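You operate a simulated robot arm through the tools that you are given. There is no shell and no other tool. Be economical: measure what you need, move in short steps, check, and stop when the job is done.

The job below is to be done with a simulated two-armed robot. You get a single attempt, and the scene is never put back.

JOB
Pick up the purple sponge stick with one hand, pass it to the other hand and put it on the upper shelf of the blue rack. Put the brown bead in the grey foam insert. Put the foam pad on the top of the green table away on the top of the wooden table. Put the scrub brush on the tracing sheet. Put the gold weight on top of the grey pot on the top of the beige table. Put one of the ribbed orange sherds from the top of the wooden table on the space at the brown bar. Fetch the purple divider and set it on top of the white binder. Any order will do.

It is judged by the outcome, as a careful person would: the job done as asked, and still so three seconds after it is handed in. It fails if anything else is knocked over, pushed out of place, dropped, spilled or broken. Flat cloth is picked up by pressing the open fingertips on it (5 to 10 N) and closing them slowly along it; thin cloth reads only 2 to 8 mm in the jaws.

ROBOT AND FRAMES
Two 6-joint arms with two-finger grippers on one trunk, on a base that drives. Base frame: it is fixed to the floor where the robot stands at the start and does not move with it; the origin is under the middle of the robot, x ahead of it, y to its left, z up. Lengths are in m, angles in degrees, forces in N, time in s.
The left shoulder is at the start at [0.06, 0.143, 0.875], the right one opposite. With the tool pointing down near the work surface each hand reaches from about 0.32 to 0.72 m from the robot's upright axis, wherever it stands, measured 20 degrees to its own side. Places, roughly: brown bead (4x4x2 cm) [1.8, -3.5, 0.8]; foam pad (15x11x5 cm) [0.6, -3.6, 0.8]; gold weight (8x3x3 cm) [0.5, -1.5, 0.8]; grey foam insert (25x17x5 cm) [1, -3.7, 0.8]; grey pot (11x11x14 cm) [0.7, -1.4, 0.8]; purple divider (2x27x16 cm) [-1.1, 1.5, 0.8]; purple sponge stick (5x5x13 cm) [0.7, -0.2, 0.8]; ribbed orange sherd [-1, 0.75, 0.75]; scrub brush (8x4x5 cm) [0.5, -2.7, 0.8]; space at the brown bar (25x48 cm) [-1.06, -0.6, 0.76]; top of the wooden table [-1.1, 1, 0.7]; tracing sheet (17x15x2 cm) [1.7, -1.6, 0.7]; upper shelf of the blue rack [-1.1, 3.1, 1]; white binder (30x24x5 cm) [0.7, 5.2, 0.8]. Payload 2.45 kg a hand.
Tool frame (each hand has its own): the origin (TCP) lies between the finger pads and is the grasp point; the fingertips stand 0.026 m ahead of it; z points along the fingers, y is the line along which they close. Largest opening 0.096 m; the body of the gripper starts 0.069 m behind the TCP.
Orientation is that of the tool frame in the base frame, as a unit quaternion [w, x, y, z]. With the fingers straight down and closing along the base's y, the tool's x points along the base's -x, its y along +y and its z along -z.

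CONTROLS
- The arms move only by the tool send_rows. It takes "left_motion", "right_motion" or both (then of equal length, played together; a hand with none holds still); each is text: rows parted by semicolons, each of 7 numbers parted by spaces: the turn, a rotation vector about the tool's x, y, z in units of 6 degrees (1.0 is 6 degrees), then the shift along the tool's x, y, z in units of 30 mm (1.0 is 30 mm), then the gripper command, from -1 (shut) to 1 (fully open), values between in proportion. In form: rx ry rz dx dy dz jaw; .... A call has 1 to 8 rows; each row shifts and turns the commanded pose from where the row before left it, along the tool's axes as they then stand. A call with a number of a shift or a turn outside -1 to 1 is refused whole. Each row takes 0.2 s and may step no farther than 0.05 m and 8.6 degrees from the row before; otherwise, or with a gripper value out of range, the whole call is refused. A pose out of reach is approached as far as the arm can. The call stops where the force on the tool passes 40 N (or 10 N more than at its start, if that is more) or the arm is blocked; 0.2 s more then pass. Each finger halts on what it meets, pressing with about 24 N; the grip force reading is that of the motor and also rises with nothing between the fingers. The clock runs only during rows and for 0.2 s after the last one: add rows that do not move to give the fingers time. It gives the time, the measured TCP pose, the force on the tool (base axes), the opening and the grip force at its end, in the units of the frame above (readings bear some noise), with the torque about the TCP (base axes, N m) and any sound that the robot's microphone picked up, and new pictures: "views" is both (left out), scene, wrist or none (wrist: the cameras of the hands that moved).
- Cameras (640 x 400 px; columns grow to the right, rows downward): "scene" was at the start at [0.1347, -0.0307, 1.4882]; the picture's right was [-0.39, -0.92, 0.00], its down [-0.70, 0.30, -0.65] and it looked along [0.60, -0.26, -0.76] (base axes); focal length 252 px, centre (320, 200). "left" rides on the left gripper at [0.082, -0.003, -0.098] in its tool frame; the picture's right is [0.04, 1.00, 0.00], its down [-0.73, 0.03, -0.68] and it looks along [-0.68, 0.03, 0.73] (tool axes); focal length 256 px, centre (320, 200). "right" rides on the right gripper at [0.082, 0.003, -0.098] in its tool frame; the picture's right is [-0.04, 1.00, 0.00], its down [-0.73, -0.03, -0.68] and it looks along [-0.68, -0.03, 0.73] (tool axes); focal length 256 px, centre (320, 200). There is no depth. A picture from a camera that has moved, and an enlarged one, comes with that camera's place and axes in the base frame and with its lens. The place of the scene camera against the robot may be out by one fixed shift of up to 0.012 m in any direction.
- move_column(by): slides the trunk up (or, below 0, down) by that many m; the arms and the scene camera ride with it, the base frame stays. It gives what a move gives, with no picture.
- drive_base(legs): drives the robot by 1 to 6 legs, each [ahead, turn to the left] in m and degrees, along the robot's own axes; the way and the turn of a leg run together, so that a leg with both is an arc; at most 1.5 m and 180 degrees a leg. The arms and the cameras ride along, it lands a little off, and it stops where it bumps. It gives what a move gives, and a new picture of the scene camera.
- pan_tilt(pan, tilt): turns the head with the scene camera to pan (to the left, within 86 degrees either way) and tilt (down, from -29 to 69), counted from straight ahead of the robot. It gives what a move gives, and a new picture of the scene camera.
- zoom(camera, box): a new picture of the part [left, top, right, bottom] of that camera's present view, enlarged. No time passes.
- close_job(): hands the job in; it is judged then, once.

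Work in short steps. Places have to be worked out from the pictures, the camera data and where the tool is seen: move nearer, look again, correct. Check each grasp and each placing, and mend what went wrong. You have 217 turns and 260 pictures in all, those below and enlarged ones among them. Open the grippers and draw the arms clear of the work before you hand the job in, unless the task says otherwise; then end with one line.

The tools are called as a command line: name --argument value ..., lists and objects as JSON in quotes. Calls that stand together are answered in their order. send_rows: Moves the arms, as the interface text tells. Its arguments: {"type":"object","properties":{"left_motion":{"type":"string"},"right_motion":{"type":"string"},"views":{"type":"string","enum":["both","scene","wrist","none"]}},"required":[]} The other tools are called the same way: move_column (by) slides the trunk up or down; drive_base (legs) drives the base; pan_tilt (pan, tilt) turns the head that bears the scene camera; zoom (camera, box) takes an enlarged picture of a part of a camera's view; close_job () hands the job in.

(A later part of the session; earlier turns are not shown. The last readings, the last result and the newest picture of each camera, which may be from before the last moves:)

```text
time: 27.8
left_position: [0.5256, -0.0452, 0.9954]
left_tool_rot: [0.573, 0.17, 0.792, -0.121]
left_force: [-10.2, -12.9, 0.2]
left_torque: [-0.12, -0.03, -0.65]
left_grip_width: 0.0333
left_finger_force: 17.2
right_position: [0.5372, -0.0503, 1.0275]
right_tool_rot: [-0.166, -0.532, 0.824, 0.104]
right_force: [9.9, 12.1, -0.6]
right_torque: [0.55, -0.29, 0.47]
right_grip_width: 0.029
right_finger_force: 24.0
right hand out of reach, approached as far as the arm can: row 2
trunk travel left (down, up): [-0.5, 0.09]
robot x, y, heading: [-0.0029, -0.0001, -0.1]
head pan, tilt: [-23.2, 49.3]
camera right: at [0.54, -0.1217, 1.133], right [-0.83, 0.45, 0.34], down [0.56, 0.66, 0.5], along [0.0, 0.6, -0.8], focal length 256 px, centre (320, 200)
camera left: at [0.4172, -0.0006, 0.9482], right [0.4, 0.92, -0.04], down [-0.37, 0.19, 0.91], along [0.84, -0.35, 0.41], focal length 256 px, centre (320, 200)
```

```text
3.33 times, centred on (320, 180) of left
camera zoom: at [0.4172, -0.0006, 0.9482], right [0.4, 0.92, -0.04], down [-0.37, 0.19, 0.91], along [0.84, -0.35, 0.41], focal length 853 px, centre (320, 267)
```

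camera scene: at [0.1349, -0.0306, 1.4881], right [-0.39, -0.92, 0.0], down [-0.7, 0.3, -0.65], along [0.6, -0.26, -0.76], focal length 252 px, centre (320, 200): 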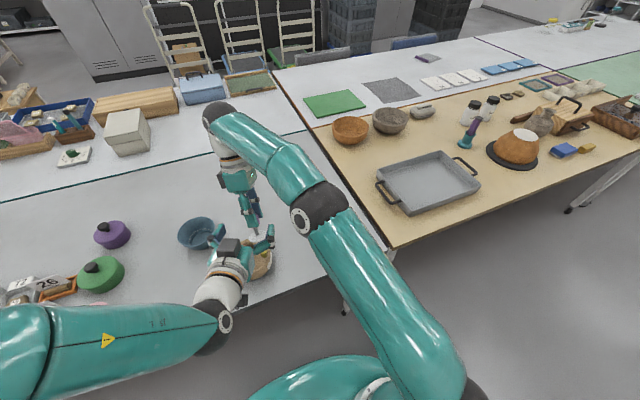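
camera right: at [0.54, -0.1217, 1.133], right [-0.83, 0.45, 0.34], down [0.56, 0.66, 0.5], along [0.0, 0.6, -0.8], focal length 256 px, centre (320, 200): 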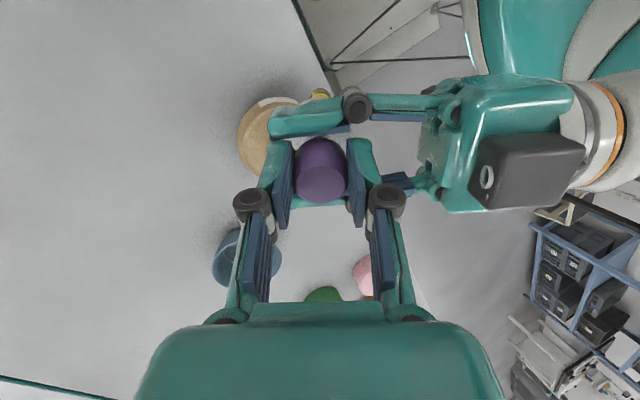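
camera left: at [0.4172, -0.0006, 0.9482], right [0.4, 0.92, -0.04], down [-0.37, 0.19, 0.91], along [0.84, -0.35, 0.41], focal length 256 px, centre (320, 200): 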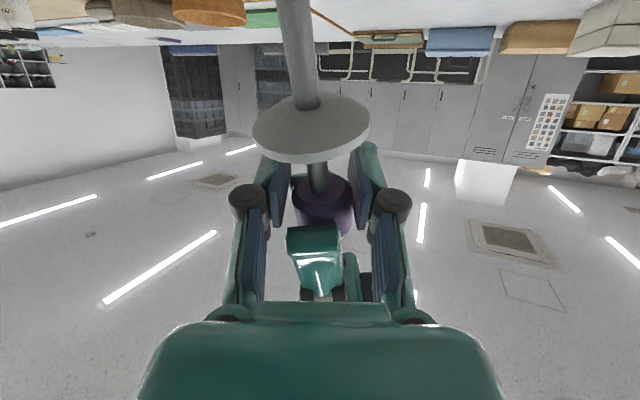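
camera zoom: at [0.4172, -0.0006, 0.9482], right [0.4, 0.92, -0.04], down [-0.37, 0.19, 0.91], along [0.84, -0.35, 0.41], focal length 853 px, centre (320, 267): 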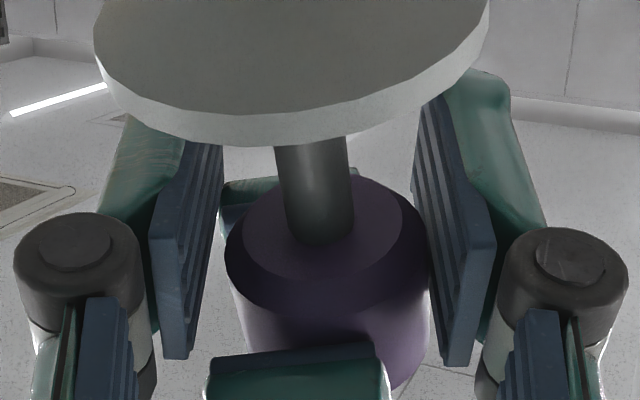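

The right fingertips reach nearly to the head's bottom, so better let the left take the shaft between head and disc (free gap ~37 mm). Both arms are at limits, so I open the left, retreat it 50 mm, and bring the right inward and up.

send_rows --right_motion "0 0 0 0 0 0 -0.7;0 0 0 0 0 0 -0.7;0 0 0 0 0 0 -0.7;0 0 0 0 0 0 -0.7;0 0 0 0.05 0.7 -0.08 -0.7;0 0 0 0.05 0.7 -0.08 -0.7;0 0 0 0 0 0 -0.7" --left_motion "0 0 0 0 0 0 1;0 0 0 0 0 0 1;0 0 0 0 0 -0.8 1;0 0 0 0 0 -0.9 1;0 0 0 0 0 -0.7 1;0 0 0 0 0 0 1;0 0 0 0 0 0 1" --views "wrist"

```text
time: 29.4
left_position: [0.4642, -0.0188, 1.0165]
left_tool_rot: [0.575, 0.17, 0.791, -0.124]
left_force: [-0.6, 0.2, 0.4]
left_torque: [-0.02, -0.02, 0.0]
left_grip_width: 0.096
left_finger_force: 0.1
right_position: [0.5032, -0.0352, 1.0468]
right_tool_rot: [-0.167, -0.531, 0.824, 0.103]
right_force: [0.1, 0.3, -1.0]
right_torque: [-0.01, -0.03, -0.02]
right_grip_width: 0.0293
right_finger_force: 23.5
trunk travel left (down, up): [-0.5, 0.09]
robot x, y, heading: [-0.0017, -0.0022, -0.0]
head pan, tilt: [-23.2, 49.3]
camera right: at [0.506, -0.1069, 1.1518], right [-0.82, 0.45, 0.34], down [0.57, 0.66, 0.49], along [0.0, 0.6, -0.8], focal length 256 px, centre (320, 200)
camera left: at [0.3552, 0.0274, 0.9696], right [0.4, 0.92, -0.04], down [-0.37, 0.2, 0.91], along [0.84, -0.35, 0.42], focal length 256 px, centre (320, 200)
```

right: 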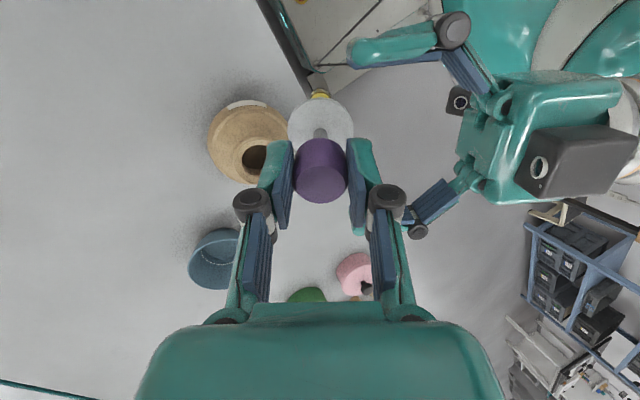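
left: 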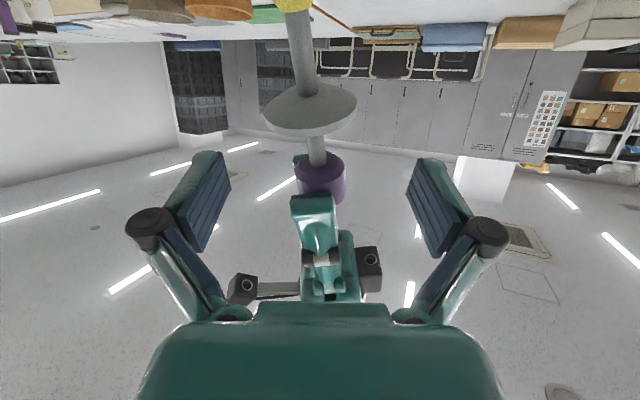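

Both reachable now. The shaft target is 29 mm straight ahead of the left TCP. Advance and look.

send_rows --left_motion "0 0 0 0.03 -0.05 0.5 1;0 0 0 0.03 -0.05 0.47 1;0 0 0 0 0 0 0.5;0 0 0 0 0 0 0.2;0 0 0 0 0 0 0.2" --views "wrist"

zoom --camera "left" --box '[220, 80, 420, 240]'

```text
time: 30.6
left_position: [0.4894, -0.0319, 1.0068]
left_tool_rot: [0.574, 0.17, 0.792, -0.124]
left_force: [-0.7, -1.3, -0.1]
left_torque: [0.0, 0.0, -0.02]
left_grip_width: 0.0576
left_finger_force: 0.1
right_position: [0.5018, -0.0362, 1.0458]
right_tool_rot: [-0.167, -0.531, 0.824, 0.103]
right_force: [-0.5, -0.3, -0.9]
right_torque: [-0.02, -0.05, -0.02]
right_grip_width: 0.0292
right_finger_force: 23.7
trunk travel left (down, up): [-0.5, 0.09]
robot x, y, heading: [-0.0001, -0.0026, 0.1]
head pan, tilt: [-23.2, 49.3]
camera left: at [0.3801, 0.0134, 0.9591], right [0.4, 0.92, -0.04], down [-0.37, 0.2, 0.91], along [0.84, -0.35, 0.42], focal length 256 px, centre (320, 200)
```

left: 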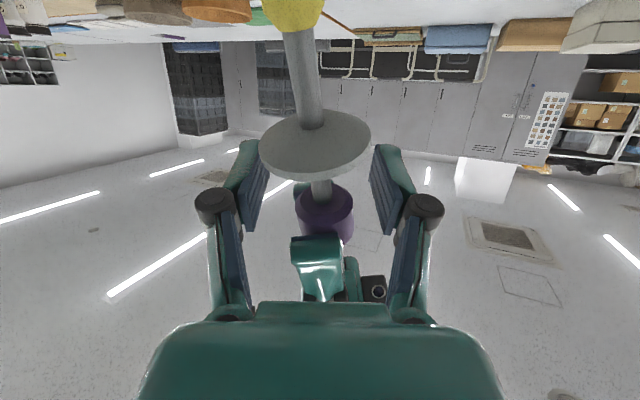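

```text
2.50 times, centred on (320, 160) of left
camera zoom: at [0.3801, 0.0134, 0.9591], right [0.4, 0.92, -0.04], down [-0.37, 0.2, 0.91], along [0.84, -0.35, 0.42], focal length 640 px, centre (320, 300)
```

zoom: 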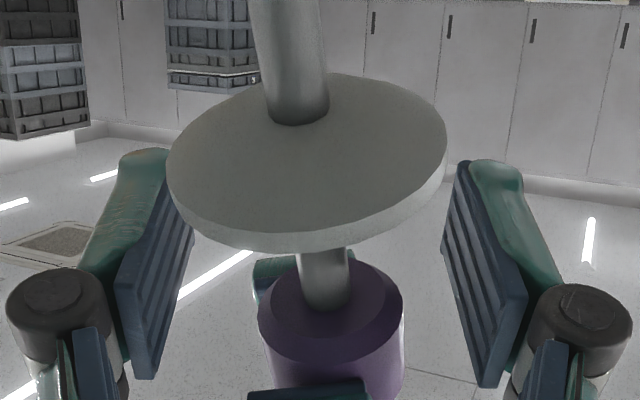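

The pads sit at the shaft between head and disc. Nudge 4 mm towards the disc and close.

send_rows --left_motion "0 0 0 0.15 0.05 0 0.2;0 0 0 0 0 0 -0.2;0 0 0 0 0 0 -0.5;0 0 0 0 0 0 -0.8;0 0 0 0 0 0 -1;0 0 0 0 0 0 -1;0 0 0 0 0 0 -1;0 0 0 0 0 0 -1" --views "wrist"

```text
time: 32.4
left_position: [0.4876, -0.0283, 1.0024]
left_tool_rot: [0.575, 0.168, 0.791, -0.123]
left_force: [8.5, 22.9, 1.3]
left_torque: [-0.56, 0.15, 0.23]
left_grip_width: 0.0213
left_finger_force: 23.9
right_position: [0.5026, -0.0371, 1.0461]
right_tool_rot: [-0.17, -0.531, 0.824, 0.101]
right_force: [-8.4, -22.3, -1.3]
right_torque: [-0.47, 0.19, 0.15]
right_grip_width: 0.0295
right_finger_force: 23.9
trunk travel left (down, up): [-0.5, 0.09]
robot x, y, heading: [-0.0005, 0.0048, 0.1]
head pan, tilt: [-23.2, 49.3]
camera left: at [0.3791, 0.0159, 0.955], right [0.4, 0.92, -0.04], down [-0.37, 0.2, 0.91], along [0.84, -0.34, 0.42], focal length 256 px, centre (320, 200)
```

left: 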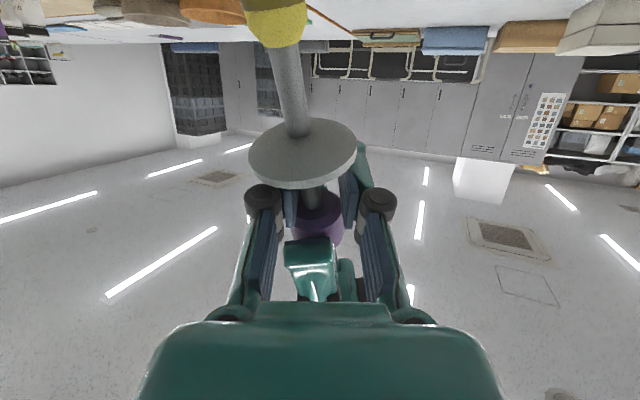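

zoom --camera "left" --box '[250, 110, 390, 250]'

zoom --camera "right" --box '[240, 60, 440, 240]'

```text
2.86 times, centred on (320, 180) of left
camera zoom: at [0.3791, 0.0159, 0.955], right [0.4, 0.92, -0.04], down [-0.37, 0.2, 0.91], along [0.84, -0.34, 0.42], focal length 731 px, centre (320, 257)
```

zoom: 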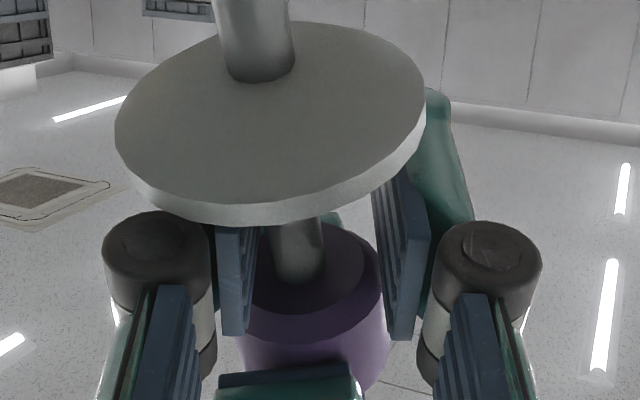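

```text
2.22 times, centred on (340, 150) of right
camera zoom: at [0.5062, -0.1077, 1.1519], right [-0.82, 0.45, 0.34], down [0.57, 0.66, 0.49], along [-0.01, 0.6, -0.8], focal length 569 px, centre (276, 311)
```

zoom: 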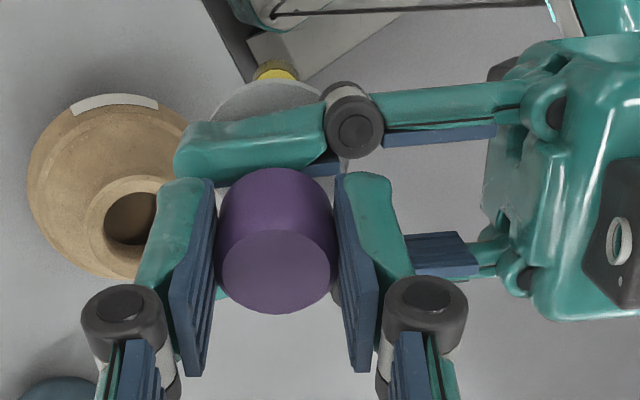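

The +y pad catches the head's edge; I reopen a little, shift 6 mm further from the head and 4 mm to -y, then close.

send_rows --left_motion "0 0 0 0 0 0 -0.1;0 0 0 0 0 0 -0.1;0 0 0 0.25 -0.13 0 -0.1;0 0 0 0 0 0 -0.5;0 0 0 0 0 0 -1;0 0 0 0 0 0 -1;0 0 0 0 0 0 -1;0 0 0 0 0 0 -1" --views "none"

zoom --camera "left" --box '[250, 110, 390, 250]'

```text
time: 34.2
left_position: [0.4828, -0.03, 0.9969]
left_tool_rot: [0.576, 0.168, 0.79, -0.123]
left_force: [14.7, 6.4, 14.0]
left_torque: [-0.45, 0.41, 0.12]
left_grip_width: 0.0099
left_finger_force: 23.8
right_position: [0.502, -0.0354, 1.0458]
right_tool_rot: [-0.17, -0.531, 0.824, 0.103]
right_force: [-14.5, -6.4, -14.0]
right_torque: [0.09, 0.08, 0.01]
right_grip_width: 0.029
right_finger_force: 23.7
trunk travel left (down, up): [-0.5, 0.09]
robot x, y, heading: [0.0039, -0.0002, -0.3]
head pan, tilt: [-23.2, 49.3]
```

```text
2.86 times, centred on (320, 180) of left
camera zoom: at [0.3748, 0.0132, 0.949], right [0.4, 0.92, -0.04], down [-0.37, 0.2, 0.91], along [0.84, -0.34, 0.42], focal length 731 px, centre (320, 257)
```

zoom: 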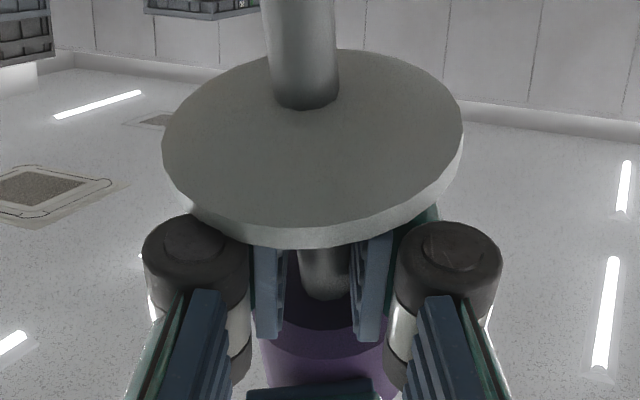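

Gripped on the shaft (9.9 mm). Now open the right modestly and withdraw it along its axis.

send_rows --left_motion "0 0 0 0 0 0 -1;0 0 0 0 0 0 -1;0 0 0 0 0 0 -1;0 0 0 0 0 0 -1;0 0 0 0 0 0 -1;0 0 0 0 0 0 -1;0 0 0 0 0 0 -1;0 0 0 0 0 0 -1" --right_motion "0 0 0 0 0 0 -0.3;0 0 0 0 0 0 0;0 0 0 0 0 0 0.05;0 0 0 0 0 0 0.05;0 0 0 0 -0.2 -0.5 0.05;0 0 0 0.3 -0.2 -0.5 0.05;0 0 0 0.4 -0.3 -0.5 0.05;0 0 0 0.5 -0.3 -0.5 0.05" --views "scene"

zoom --camera "left" --box '[0, 0, 640, 400]'

```text
time: 36.0
left_position: [0.4827, -0.0318, 0.9958]
left_tool_rot: [0.575, 0.171, 0.791, -0.124]
left_force: [0.7, 0.1, -1.2]
left_torque: [-0.02, -0.01, 0.03]
left_grip_width: 0.0073
left_finger_force: 23.9
right_position: [0.5098, -0.0836, 1.0782]
right_tool_rot: [-0.165, -0.532, 0.824, 0.102]
right_force: [0.8, -0.5, 0.9]
right_torque: [0.01, -0.01, 0.03]
right_grip_width: 0.0503
right_finger_force: 0.2
right hand out of reach, approached as far as the arm can: row 6, 7, 8
trunk travel left (down, up): [-0.5, 0.09]
robot x, y, heading: [0.0001, 0.0008, 0.0]
head pan, tilt: [-23.2, 49.3]
camera scene: at [0.1345, -0.031, 1.4882], right [-0.39, -0.92, 0.0], down [-0.7, 0.3, -0.65], along [0.6, -0.26, -0.76], focal length 252 px, centre (320, 200)
```

scene: 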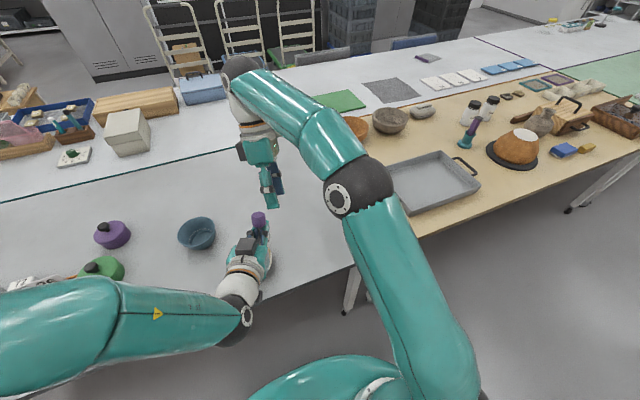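

```text
1.00 times, centred on (320, 200) of left (not enlarged: the box is as wide or as high as the picture)
camera zoom: at [0.3735, 0.0128, 0.9484], right [0.4, 0.92, -0.04], down [-0.37, 0.2, 0.91], along [0.84, -0.35, 0.42], focal length 256 px, centre (320, 200)
```

zoom: 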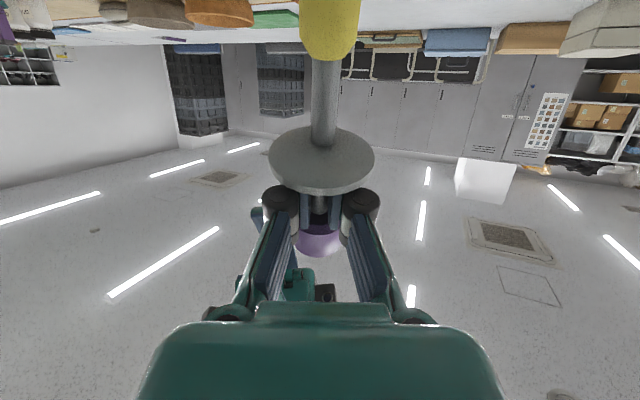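

Handover succeeded: the left alone holds the stick. I withdraw the right hand to a relaxed spot on its side.

send_rows --right_motion "0 0 0 0.9 0 0.1 0;0 0 0 0.9 0 0.2 0;0 0 0 0.9 0 0.5 0;0 0 0 0.9 0.1 0.7 0;0 0 0 0.8 0.1 0.8 0;0 0 0 0.8 0.1 0.9 0;0 0 0 0.8 0.1 0.9 0;0 0 0 0.2 0 0.5 0" --views "none"

send_rows --right_motion "0 0.5 1 0 0 0 0;0 0.5 1 0 0 0 0;0 0.5 1 0 0 0 0;0 0.5 1 0 0 0 0;0 0 1 0 0 0 0;0 0 1 0 0 0 0;0 0 1 0 0 0 0;0 0 1 0 0 0 0" --views "scene"

```text
time: 37.8
left_position: [0.4816, -0.0321, 0.9946]
left_tool_rot: [0.574, 0.17, 0.791, -0.124]
left_force: [-1.1, 0.2, -0.6]
left_torque: [-0.01, 0.01, 0.01]
left_grip_width: 0.007
left_finger_force: 23.8
right_position: [0.3745, -0.25, 0.9841]
right_tool_rot: [-0.168, -0.532, 0.824, 0.103]
right_force: [0.7, -0.2, -0.1]
right_torque: [0.02, 0.02, -0.01]
right_grip_width: 0.0481
right_finger_force: 0.1
trunk travel left (down, up): [-0.5, 0.09]
robot x, y, heading: [-0.0017, -0.0033, 0.2]
head pan, tilt: [-23.2, 49.3]
```

```text
time: 39.6
left_position: [0.4816, -0.032, 0.9952]
left_tool_rot: [0.575, 0.17, 0.791, -0.124]
left_force: [0.1, -0.1, 0.0]
left_torque: [0.02, -0.02, 0.03]
left_grip_width: 0.0069
left_finger_force: 24.0
right_position: [0.3769, -0.2508, 0.9841]
right_tool_rot: [-0.267, -0.162, 0.949, -0.047]
right_force: [0.7, 0.9, -0.8]
right_torque: [0.0, -0.04, -0.01]
right_grip_width: 0.0481
right_finger_force: 0.1
trunk travel left (down, up): [-0.5, 0.09]
robot x, y, heading: [-0.0001, 0.0004, -0.3]
head pan, tilt: [-23.2, 49.3]
camera scene: at [0.1349, -0.0307, 1.4881], right [-0.39, -0.92, 0.0], down [-0.7, 0.3, -0.65], along [0.6, -0.26, -0.76], focal length 252 px, centre (320, 200)
```

scene: 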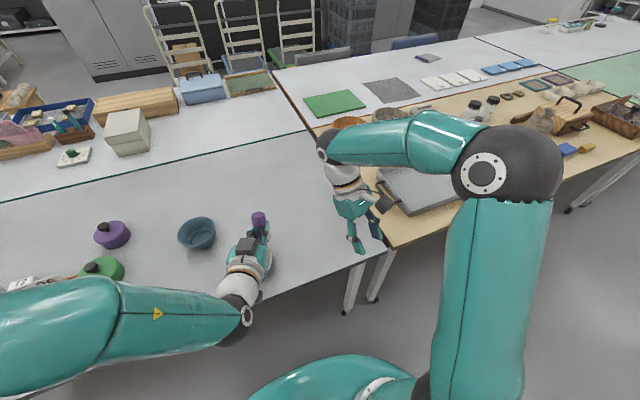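

I straighten the right tool to vertical before driving.

send_rows --right_motion "-.13 -.74 .45 0 0 0 0;-.13 -.74 .45 0 0 0 0;-.13 -.74 .45 0 0 0 0;-.13 -.74 .45 0 0 0 0;-.13 -.74 .45 0 0 0 0;-.13 -.74 .45 0 0 0 0;-.13 -.74 .45 0 0 0 0" --views "none"

pan_tilt --pan 85 --tilt 20

```text
time: 41.2
left_position: [0.4818, -0.0313, 0.9953]
left_tool_rot: [0.575, 0.17, 0.791, -0.124]
left_force: [0.2, 0.3, 0.8]
left_torque: [0.02, -0.02, -0.01]
left_grip_width: 0.007
left_finger_force: 23.6
right_position: [0.376, -0.2508, 0.986]
right_tool_rot: [0.002, -0.001, 1.0, 0.001]
right_force: [-0.1, 0.5, 0.0]
right_torque: [0.0, -0.03, -0.03]
right_grip_width: 0.0482
right_finger_force: 0.0
trunk travel left (down, up): [-0.5, 0.09]
robot x, y, heading: [0.0016, 0.0009, 0.0]
head pan, tilt: [-23.2, 49.3]
```

```text
time: 43.1
left_position: [0.481, -0.0314, 0.9961]
left_tool_rot: [0.575, 0.17, 0.791, -0.123]
left_force: [0.1, -0.5, -0.1]
left_torque: [-0.01, -0.03, 0.03]
left_grip_width: 0.0071
left_finger_force: 24.1
right_position: [0.3776, -0.2516, 0.9858]
right_tool_rot: [0.0, -0.001, 1.0, 0.001]
right_force: [-0.3, -0.3, -0.6]
right_torque: [0.0, 0.03, -0.01]
right_grip_width: 0.0484
right_finger_force: 0.0
trunk travel left (down, up): [-0.5, 0.09]
robot x, y, heading: [0.0013, 0.0005, 0.4]
head pan, tilt: [85.0, 20.0]
camera scene: at [0.0715, 0.0926, 1.5329], right [1.0, -0.09, 0.0], down [-0.03, -0.34, -0.94], along [0.08, 0.94, -0.34], focal length 252 px, centre (320, 200)
```

scene: 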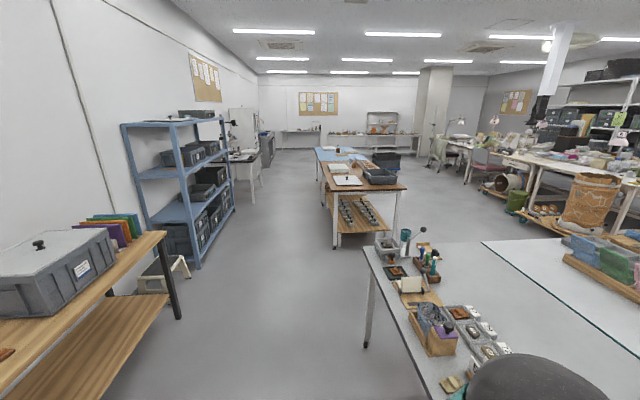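

zoom --camera "scene" --box '[100, 100, 260, 280]'

zoom --camera "scene" --box '[0, 200, 190, 400]'

```text
2.22 times, centred on (180, 190) of scene
camera zoom: at [0.0715, 0.0926, 1.5329], right [1.0, -0.09, 0.0], down [-0.03, -0.34, -0.94], along [0.08, 0.94, -0.34], focal length 559 px, centre (631, 222)
```

zoom: 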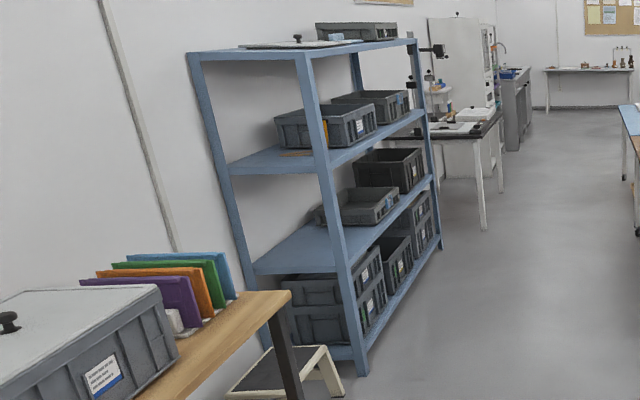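

```text
2.00 times, centred on (95, 300) of scene
camera zoom: at [0.0715, 0.0926, 1.5329], right [1.0, -0.09, 0.0], down [-0.03, -0.34, -0.94], along [0.08, 0.94, -0.34], focal length 503 px, centre (770, 0)
```

zoom: 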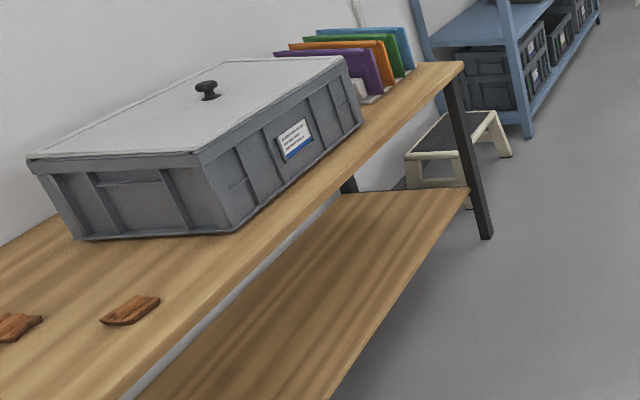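

The rack's upper shelf is at z≈0.99, front plane x≈-0.96, y 2.37–3.9, with free room at the near end. I drive up the aisle and turn to face it.

drive_base --legs '[[-0.15, 0], [0, 90], [1.3, 0], [1.25, 0], [0, 90]]'

pan_tilt --pan 0 --tilt 25

```text
time: 47.9
left_position: [-0.005, 0.4627, 0.9997]
left_tool_rot: [0.51, -0.376, 0.723, 0.275]
left_force: [-0.9, 0.5, -0.1]
left_torque: [0.03, -0.05, -0.03]
left_grip_width: 0.0068
left_finger_force: 24.5
right_position: [0.1806, 0.3156, 0.9856]
right_tool_rot: [0.0, -0.624, 0.782, 0.001]
right_force: [-1.0, 0.6, 0.2]
right_torque: [-0.03, -0.05, -0.01]
right_grip_width: 0.0481
right_finger_force: 0.0
trunk travel left (down, up): [-0.5, 0.09]
robot x, y, heading: [-0.1054, -0.0105, 78.6]
head pan, tilt: [85.0, 20.0]
stopped in leg 2: the robot was blocked; the commanded pose is now the measured one
camera scene: at [-0.1794, 0.0788, 1.5327], right [0.28, 0.96, 0.0], down [0.33, -0.1, -0.94], along [-0.9, 0.27, -0.34], focal length 252 px, centre (320, 200)
```

scene: 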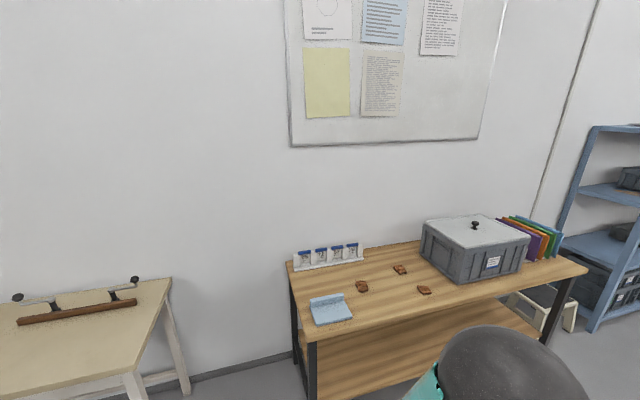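

```text
time: 49.5
left_position: [-0.0029, 0.4626, 1.0011]
left_tool_rot: [0.509, -0.376, 0.724, 0.274]
left_force: [1.1, 0.1, -0.9]
left_torque: [0.0, 0.0, 0.01]
left_grip_width: 0.0072
left_finger_force: 23.8
right_position: [0.1824, 0.3148, 0.9867]
right_tool_rot: [-0.001, -0.624, 0.782, 0.001]
right_force: [0.4, 0.8, 0.5]
right_torque: [0.0, -0.01, 0.01]
right_grip_width: 0.0479
right_finger_force: 0.0
trunk travel left (down, up): [-0.5, 0.09]
robot x, y, heading: [-0.1031, -0.0136, 79.0]
head pan, tilt: [0.0, 25.0]
camera scene: at [-0.0696, 0.1422, 1.5248], right [0.98, -0.2, 0.0], down [-0.08, -0.41, -0.91], along [0.18, 0.89, -0.42], focal length 252 px, centre (320, 200)
```

scene: 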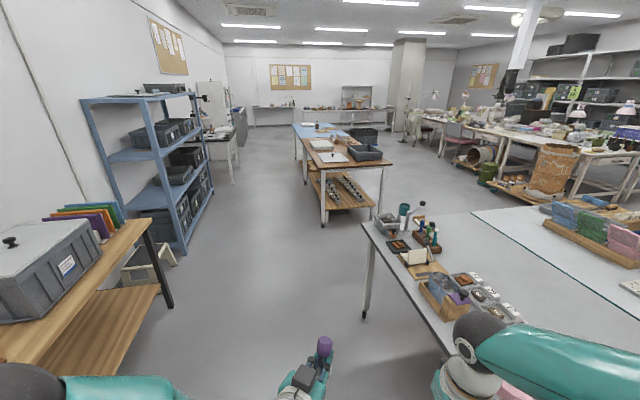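

Turning stopped at 79°, probably the base grazing the table side. I try moving ahead slightly with the remaining turn left.

drive_base --legs '[[0.4, 20]]'

```text
time: 52.1
left_position: [-0.1469, 0.8746, 1.0002]
left_tool_rot: [0.455, -0.492, 0.651, 0.356]
left_force: [0.5, 0.2, -0.2]
left_torque: [0.02, -0.03, -0.02]
left_grip_width: 0.0073
left_finger_force: 24.1
right_position: [0.0744, 0.7979, 0.9861]
right_tool_rot: [0.001, 0.744, -0.668, 0.0]
right_force: [-0.6, 0.1, -0.9]
right_torque: [-0.03, -0.03, -0.01]
right_grip_width: 0.0479
right_finger_force: 0.3
trunk travel left (down, up): [-0.5, 0.09]
robot x, y, heading: [-0.0808, 0.3996, 97.5]
head pan, tilt: [0.0, 25.0]
camera scene: at [-0.1002, 0.5511, 1.5246], right [0.99, 0.13, 0.0], down [0.06, -0.42, -0.91], along [-0.12, 0.9, -0.42], focal length 252 px, centre (320, 200)
```

scene: 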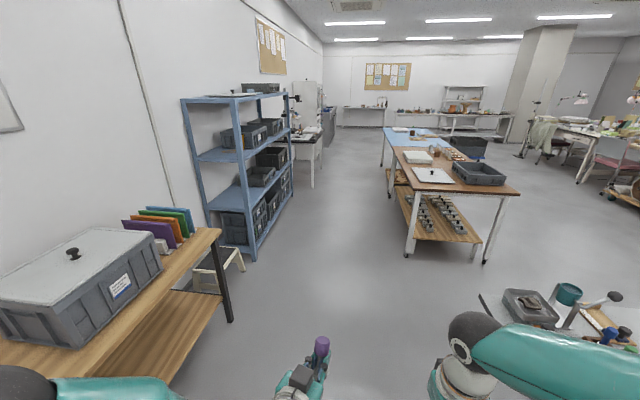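

Clear now. Drive on toward (-0.2, 2.5) and turn left to face the rack.

drive_base --legs '[[1.2, -5], [0.95, 0], [0, 87]]'

```text
time: 66.4
left_position: [-0.7278, 2.6267, 1.0059]
left_tool_rot: [-0.13, 0.795, -0.217, -0.552]
left_force: [0.5, -0.7, -0.7]
left_torque: [0.0, -0.01, -0.03]
left_grip_width: 0.007
left_finger_force: 23.8
right_position: [-0.5974, 2.8103, 0.9871]
right_tool_rot: [-0.002, 0.996, -0.09, 0.002]
right_force: [0.3, -0.4, 0.2]
right_torque: [0.01, -0.02, 0.0]
right_grip_width: 0.0481
right_finger_force: 0.0
trunk travel left (down, up): [-0.5, 0.09]
robot x, y, heading: [-0.2482, 2.5913, 172.1]
head pan, tilt: [0.0, 25.0]
stopped in leg 3: the robot was blocked; the commanded pose is now the measured one
camera scene: at [-0.3991, 2.6128, 1.5247], right [0.13, 0.99, 0.0], down [0.42, -0.06, -0.91], along [-0.9, 0.12, -0.42], focal length 252 px, centre (320, 200)
```

scene: 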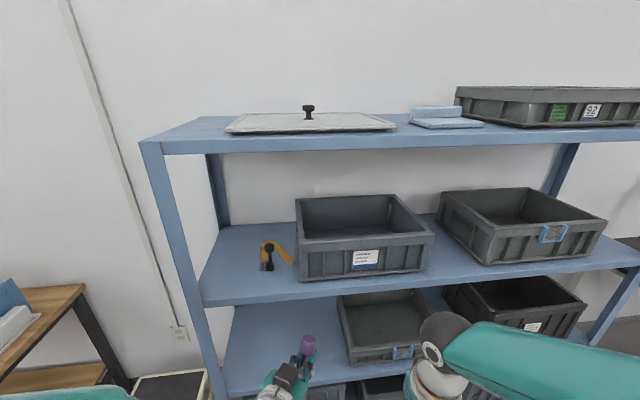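

Free spot on the upper shelf: about (-1.0, 2.46), left of the orange clip. I raise the trunk and then pitch the left tool up ~18° to make the stick vertical.

move_column --by 0.085

send_rows --left_motion "0 -1 0 0 0 0 -1;0 -1 0 0 0 0 -1;0 -1 0 0 0 0 -1;0 0 0 0 0 0 -1" --views "both"

```text
time: 67.6
left_position: [-0.7269, 2.6291, 1.0918]
left_tool_rot: [-0.128, 0.795, -0.215, -0.553]
left_force: [0.2, -1.3, -0.3]
left_torque: [-0.03, 0.0, 0.03]
left_grip_width: 0.0072
left_finger_force: 24.0
right_position: [-0.596, 2.8118, 1.0701]
right_tool_rot: [0.0, 0.996, -0.09, 0.0]
right_force: [-0.6, 0.0, 0.1]
right_torque: [-0.02, 0.02, 0.01]
right_grip_width: 0.048
right_finger_force: 0.0
trunk travel left (down, up): [-0.585, 0.005]
robot x, y, heading: [-0.2471, 2.5953, 172.3]
head pan, tilt: [0.0, 25.0]
```

```text
time: 68.6
left_position: [-0.7139, 2.682, 1.1164]
left_tool_rot: [-0.158, 0.7, -0.19, -0.67]
left_force: [0.6, 0.2, -0.1]
left_torque: [0.01, 0.03, -0.04]
left_grip_width: 0.007
left_finger_force: 24.2
left hand out of reach, approached as far as the arm can: row 1, 2, 3
right_position: [-0.5955, 2.8126, 1.072]
right_tool_rot: [0.0, 0.996, -0.09, 0.0]
right_force: [0.8, 0.2, 0.9]
right_torque: [0.0, -0.02, 0.04]
right_grip_width: 0.0481
right_finger_force: 0.0
trunk travel left (down, up): [-0.585, 0.005]
robot x, y, heading: [-0.2527, 2.5947, 172.2]
head pan, tilt: [0.0, 25.0]
camera scene: at [-0.3984, 2.6147, 1.6098], right [0.13, 0.99, 0.0], down [0.42, -0.06, -0.91], along [-0.9, 0.12, -0.42], focal length 252 px, centre (320, 200)
camera left: at [-0.6219, 2.6327, 1.04], right [-0.48, -0.88, -0.01], down [0.56, -0.31, 0.77], along [-0.68, 0.36, 0.64], focal length 256 px, centre (320, 200)
```

scene: 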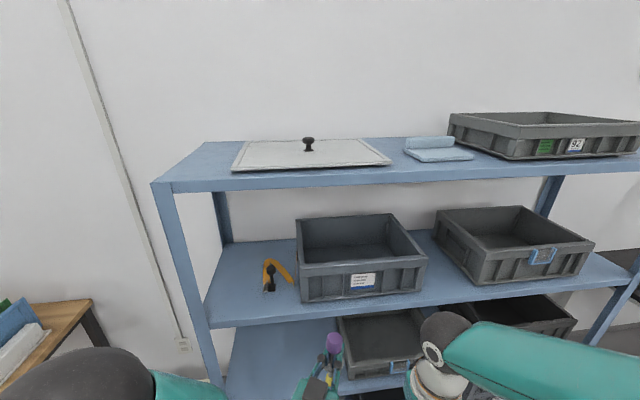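
left: 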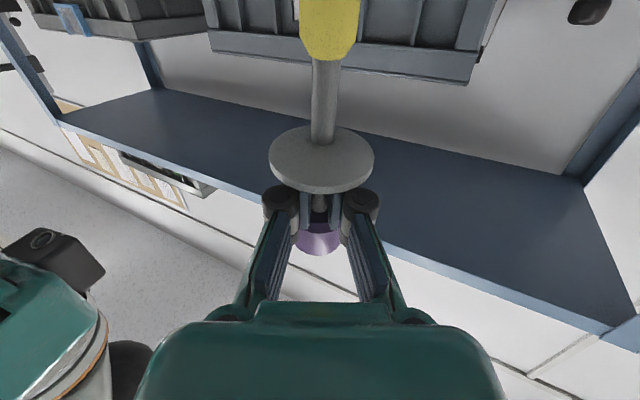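

The left tool is now almost horizontal, pointing 28° to the robot's right. I reposition the base so the tool will point into the rack at the free spot: small sidestep, then turn to about 200°.

drive_base --legs '[[0, -50], [0.12, 0], [0, 78]]'

```text
time: 76.3
left_position: [-0.7726, 2.5903, 1.1188]
left_tool_rot: [0.001, 0.73, -0.026, -0.683]
left_force: [0.6, 0.6, 0.1]
left_torque: [-0.02, 0.01, 0.0]
left_grip_width: 0.0072
left_finger_force: 24.3
right_position: [-0.7108, 2.7504, 1.0718]
right_tool_rot: [0.0, 0.992, 0.127, 0.0]
right_force: [-0.1, 0.5, -0.6]
right_torque: [-0.01, 0.0, 0.0]
right_grip_width: 0.0482
right_finger_force: 0.1
trunk travel left (down, up): [-0.585, 0.005]
robot x, y, heading: [-0.3142, 2.7233, -163.0]
head pan, tilt: [0.0, 25.0]
camera scene: at [-0.4559, 2.6769, 1.6098], right [-0.3, 0.96, 0.0], down [0.4, 0.12, -0.91], along [-0.87, -0.27, -0.42], focal length 252 px, centre (320, 200)
```

scene: 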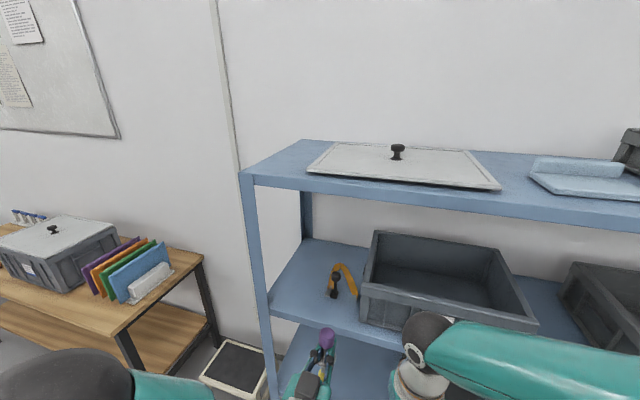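

Good alignment. Turn 5° more, then drive 0.22 m in, leaving a last bit to check.

drive_base --legs '[[0, 5], [0.22, 0]]'

zoom --camera "left" --box '[0, 0, 640, 400]'

```text
time: 78.5
left_position: [-0.9602, 2.4668, 1.1189]
left_tool_rot: [0.031, 0.731, 0.007, -0.682]
left_force: [0.2, -0.4, -0.9]
left_torque: [0.01, 0.01, -0.02]
left_grip_width: 0.0074
left_finger_force: 24.5
right_position: [-0.9129, 2.6316, 1.0705]
right_tool_rot: [0.0, 0.985, 0.171, 0.0]
right_force: [0.3, 0.2, 0.2]
right_torque: [0.03, -0.03, 0.02]
right_grip_width: 0.0481
right_finger_force: 0.0
trunk travel left (down, up): [-0.585, 0.005]
robot x, y, heading: [-0.5085, 2.6366, -157.8]
head pan, tilt: [0.0, 25.0]
camera scene: at [-0.6515, 2.5791, 1.6096], right [-0.38, 0.92, 0.0], down [0.39, 0.16, -0.91], along [-0.84, -0.34, -0.42], focal length 252 px, centre (320, 200)
```

scene: 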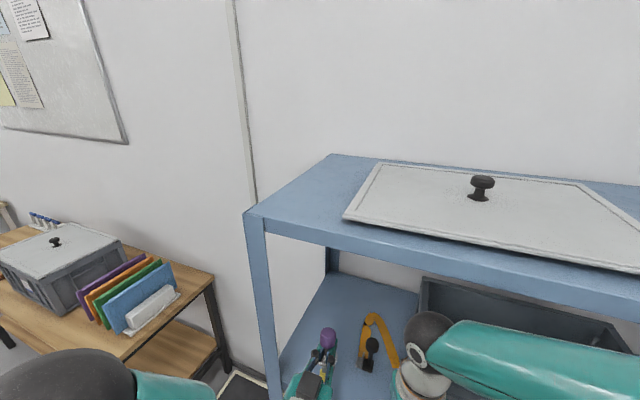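

```text
1.00 times, centred on (320, 200) of left (not enlarged: the box is as wide or as high as the picture)
camera zoom: at [-0.8553, 2.4718, 1.0438], right [0.06, -1.0, 0.0], down [0.63, 0.03, 0.78], along [-0.78, -0.05, 0.63], focal length 256 px, centre (320, 200)
```

zoom: 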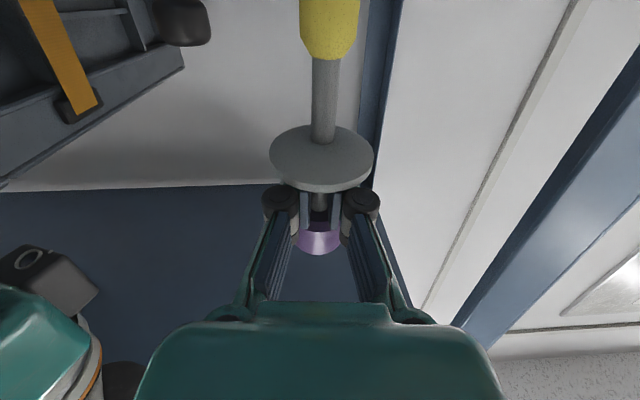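

Nearly there. I retract the right hand a bit from the rack, and drive in the last 3.5 cm.

send_rows --right_motion "0 0 0 0.7 0 -0.5 0;0 0 0 0.7 0 -0.5 0;0 0 0 0.7 0 -0.5 0" --views "none"

drive_base --legs '[[0.035, 0]]'

move_column --by -0.035

zoom --camera "left" --box '[0, 0, 640, 400]'

```text
time: 79.3
left_position: [-0.9576, 2.4677, 1.12]
left_tool_rot: [0.031, 0.73, 0.007, -0.683]
left_force: [-0.1, -1.0, 0.4]
left_torque: [0.04, 0.03, 0.0]
left_grip_width: 0.0073
left_finger_force: 23.9
right_position: [-0.8489, 2.6519, 1.1179]
right_tool_rot: [0.0, 0.985, 0.171, -0.001]
right_force: [-0.5, 0.6, -0.2]
right_torque: [-0.01, 0.03, 0.01]
right_grip_width: 0.0481
right_finger_force: 0.0
trunk travel left (down, up): [-0.585, 0.005]
robot x, y, heading: [-0.51, 2.6384, -157.5]
head pan, tilt: [0.0, 25.0]
```

```text
time: 80.2
left_position: [-0.9935, 2.4534, 1.1195]
left_tool_rot: [0.032, 0.731, 0.008, -0.681]
left_force: [-0.9, 0.4, -0.8]
left_torque: [0.02, 0.02, -0.05]
left_grip_width: 0.0073
left_finger_force: 24.1
right_position: [-0.8846, 2.6378, 1.1167]
right_tool_rot: [0.0, 0.985, 0.172, 0.001]
right_force: [-0.5, -0.4, -0.1]
right_torque: [0.05, -0.03, 0.03]
right_grip_width: 0.0479
right_finger_force: 0.1
trunk travel left (down, up): [-0.585, 0.005]
robot x, y, heading: [-0.5455, 2.6224, -157.5]
head pan, tilt: [0.0, 25.0]
camera scene: at [-0.686, 2.5651, 1.6094], right [-0.38, 0.93, 0.0], down [0.39, 0.16, -0.91], along [-0.84, -0.34, -0.43], focal length 252 px, centre (320, 200)
```

scene: 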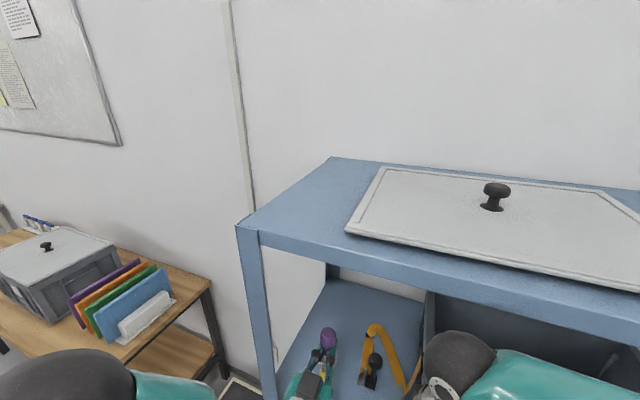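

```text
time: 80.9
left_position: [-0.9914, 2.4539, 1.0857]
left_tool_rot: [0.031, 0.731, 0.006, -0.682]
left_force: [0.8, 0.3, -0.4]
left_torque: [0.01, -0.02, -0.01]
left_grip_width: 0.0071
left_finger_force: 24.1
right_position: [-0.8828, 2.639, 1.0835]
right_tool_rot: [0.0, 0.985, 0.171, 0.0]
right_force: [-0.2, -1.0, -0.3]
right_torque: [-0.03, 0.03, 0.01]
right_grip_width: 0.0481
right_finger_force: 0.1
trunk travel left (down, up): [-0.55, 0.04]
robot x, y, heading: [-0.5436, 2.6197, -157.8]
head pan, tilt: [0.0, 25.0]
```

```text
1.00 times, centred on (320, 200) of left (not enlarged: the box is as wide or as high as the picture)
camera zoom: at [-0.8867, 2.459, 1.0104], right [0.06, -1.0, 0.0], down [0.63, 0.03, 0.78], along [-0.78, -0.05, 0.63], focal length 256 px, centre (320, 200)
```

zoom: 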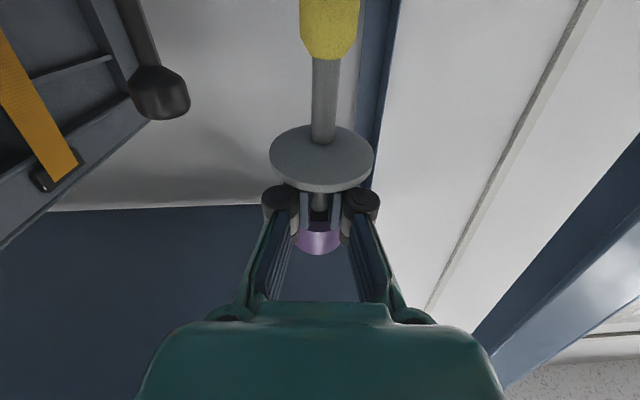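

Lower in small steps, watching for contact.

move_column --by -0.008

move_column --by -0.005

move_column --by -0.004

```text
time: 81.5
left_position: [-0.9921, 2.4535, 1.0765]
left_tool_rot: [0.032, 0.73, 0.007, -0.682]
left_force: [0.3, -0.1, 0.0]
left_torque: [-0.02, 0.02, 0.0]
left_grip_width: 0.0072
left_finger_force: 24.0
right_position: [-0.882, 2.6383, 1.0752]
right_tool_rot: [-0.001, 0.985, 0.171, 0.0]
right_force: [-0.3, -0.5, 0.7]
right_torque: [-0.01, 0.01, 0.01]
right_grip_width: 0.0481
right_finger_force: 0.0
trunk travel left (down, up): [-0.542, 0.048]
robot x, y, heading: [-0.5433, 2.6238, -157.7]
head pan, tilt: [0.0, 25.0]
```

```text
time: 82.0
left_position: [-0.9919, 2.4536, 1.0721]
left_tool_rot: [0.033, 0.73, 0.008, -0.682]
left_force: [0.0, -0.2, -0.4]
left_torque: [-0.01, 0.02, 0.02]
left_grip_width: 0.0072
left_finger_force: 24.3
right_position: [-0.8828, 2.6378, 1.069]
right_tool_rot: [-0.001, 0.985, 0.171, 0.0]
right_force: [-0.1, -0.7, 0.2]
right_torque: [0.01, -0.02, 0.02]
right_grip_width: 0.0482
right_finger_force: 0.1
trunk travel left (down, up): [-0.537, 0.053]
robot x, y, heading: [-0.5469, 2.6239, -157.6]
head pan, tilt: [0.0, 25.0]
```

```text
time: 82.6
left_position: [-0.9919, 2.4534, 1.0683]
left_tool_rot: [0.032, 0.73, 0.007, -0.682]
left_force: [-0.6, 0.3, -0.5]
left_torque: [0.01, 0.02, -0.01]
left_grip_width: 0.0072
left_finger_force: 23.8
right_position: [-0.883, 2.6391, 1.0653]
right_tool_rot: [0.0, 0.985, 0.172, 0.001]
right_force: [-0.2, 0.6, 0.5]
right_torque: [0.03, -0.02, 0.01]
right_grip_width: 0.0482
right_finger_force: 0.0
trunk travel left (down, up): [-0.533, 0.057]
robot x, y, heading: [-0.5454, 2.6282, -158.1]
head pan, tilt: [0.0, 25.0]
```

No contact yet; continue.

move_column --by -0.005

move_column --by -0.005

pan_tilt --pan 0 --tilt 50

zoom --camera "left" --box '[0, 0, 640, 400]'

```text
time: 83.1
left_position: [-0.9911, 2.4536, 1.0627]
left_tool_rot: [0.032, 0.731, 0.007, -0.682]
left_force: [0.4, -0.4, 0.3]
left_torque: [0.0, 0.02, -0.03]
left_grip_width: 0.0071
left_finger_force: 23.9
right_position: [-0.8825, 2.6376, 1.0609]
right_tool_rot: [-0.001, 0.985, 0.171, 0.001]
right_force: [-0.3, 0.2, -0.1]
right_torque: [0.04, 0.04, 0.04]
right_grip_width: 0.0481
right_finger_force: 0.0
trunk travel left (down, up): [-0.528, 0.062]
robot x, y, heading: [-0.5445, 2.6255, -157.8]
head pan, tilt: [0.0, 25.0]
```

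```text
time: 83.7
left_position: [-0.9915, 2.4541, 1.0582]
left_tool_rot: [0.032, 0.73, 0.008, -0.683]
left_force: [-0.4, -0.2, 1.0]
left_torque: [0.01, -0.02, -0.01]
left_grip_width: 0.0073
left_finger_force: 24.3
right_position: [-0.8828, 2.6385, 1.0559]
right_tool_rot: [0.0, 0.985, 0.171, 0.001]
right_force: [-0.4, 0.0, -0.1]
right_torque: [-0.01, -0.01, 0.03]
right_grip_width: 0.0482
right_finger_force: 0.0
trunk travel left (down, up): [-0.523, 0.067]
robot x, y, heading: [-0.5434, 2.6222, -157.9]
head pan, tilt: [0.0, 25.0]
```

```text
time: 84.5
left_position: [-0.9927, 2.4524, 1.0578]
left_tool_rot: [0.031, 0.73, 0.007, -0.683]
left_force: [0.1, -0.2, 2.9]
left_torque: [-0.04, 0.05, 0.02]
left_grip_width: 0.0072
left_finger_force: 24.2
right_position: [-0.8826, 2.6393, 1.0554]
right_tool_rot: [0.0, 0.985, 0.171, 0.001]
right_force: [-0.3, 0.5, -0.6]
right_torque: [-0.01, 0.0, 0.03]
right_grip_width: 0.0479
right_finger_force: 0.0
trunk travel left (down, up): [-0.523, 0.067]
robot x, y, heading: [-0.547, 2.6283, -157.6]
head pan, tilt: [0.0, 50.0]
camera scene: at [-0.6685, 2.5723, 1.5104], right [-0.38, 0.93, 0.0], down [0.71, 0.29, -0.64], along [-0.59, -0.24, -0.77], focal length 252 px, centre (320, 200)
```

scene: 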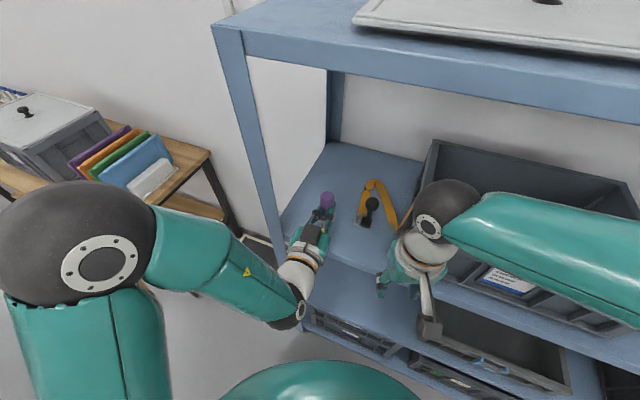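

```text
1.00 times, centred on (320, 200) of left (not enlarged: the box is as wide or as high as the picture)
camera zoom: at [-0.8872, 2.4589, 0.9834], right [0.06, -1.0, 0.0], down [0.63, 0.03, 0.78], along [-0.78, -0.05, 0.63], focal length 256 px, centre (320, 200)
```

zoom: 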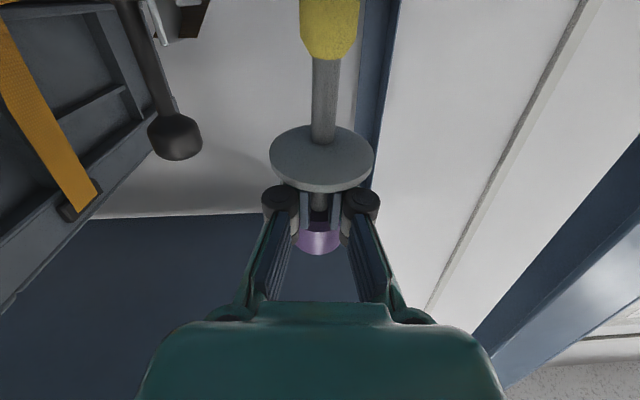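

A first hint of contact (2.9 N). Lower 3 mm more to seat the base.

move_column --by -0.003

move_column --by -0.002

```text
time: 85.1
left_position: [-0.9923, 2.4542, 1.0578]
left_tool_rot: [0.033, 0.728, 0.008, -0.685]
left_force: [-0.3, -0.7, 18.0]
left_torque: [-0.08, 0.02, -0.01]
left_grip_width: 0.0072
left_finger_force: 24.0
right_position: [-0.8822, 2.6389, 1.053]
right_tool_rot: [0.0, 0.985, 0.171, 0.0]
right_force: [0.0, -0.3, -0.2]
right_torque: [0.02, 0.0, 0.01]
right_grip_width: 0.048
right_finger_force: 0.0
trunk travel left (down, up): [-0.52, 0.07]
robot x, y, heading: [-0.543, 2.6204, -158.0]
head pan, tilt: [0.0, 50.0]
```

```text
time: 85.6
left_position: [-0.9907, 2.4547, 1.0567]
left_tool_rot: [0.032, 0.727, 0.007, -0.686]
left_force: [-1.5, -0.4, 23.0]
left_torque: [-0.09, 0.13, -0.02]
left_grip_width: 0.0073
left_finger_force: 23.8
right_position: [-0.881, 2.6387, 1.0497]
right_tool_rot: [0.0, 0.985, 0.172, 0.0]
right_force: [-0.2, -0.4, 0.1]
right_torque: [-0.01, -0.02, 0.03]
right_grip_width: 0.0482
right_finger_force: 0.0
trunk travel left (down, up): [-0.518, 0.072]
robot x, y, heading: [-0.546, 2.6258, -157.9]
head pan, tilt: [0.0, 50.0]
```

Seated firmly. Unload slightly and check uprightness before release.

move_column --by 0.003

zoom --camera "scene" --box '[270, 150, 420, 270]'

```text
time: 86.1
left_position: [-0.991, 2.4537, 1.056]
left_tool_rot: [0.033, 0.731, 0.007, -0.682]
left_force: [-3.2, -0.6, 15.0]
left_torque: [-0.03, 0.25, 0.01]
left_grip_width: 0.0073
left_finger_force: 24.2
right_position: [-0.8831, 2.6392, 1.0542]
right_tool_rot: [-0.001, 0.985, 0.171, 0.0]
right_force: [-0.4, 0.2, -0.2]
right_torque: [0.02, 0.0, 0.04]
right_grip_width: 0.048
right_finger_force: 0.0
trunk travel left (down, up): [-0.521, 0.069]
robot x, y, heading: [-0.5435, 2.6272, -157.8]
head pan, tilt: [0.0, 50.0]
```

```text
3.33 times, centred on (345, 210) of scene
camera zoom: at [-0.668, 2.5727, 1.5083], right [-0.38, 0.93, 0.0], down [0.71, 0.29, -0.64], along [-0.59, -0.24, -0.77], focal length 839 px, centre (237, 167)
```

zoom: 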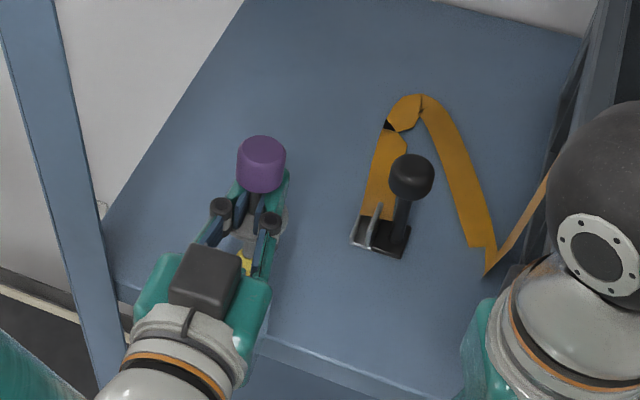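

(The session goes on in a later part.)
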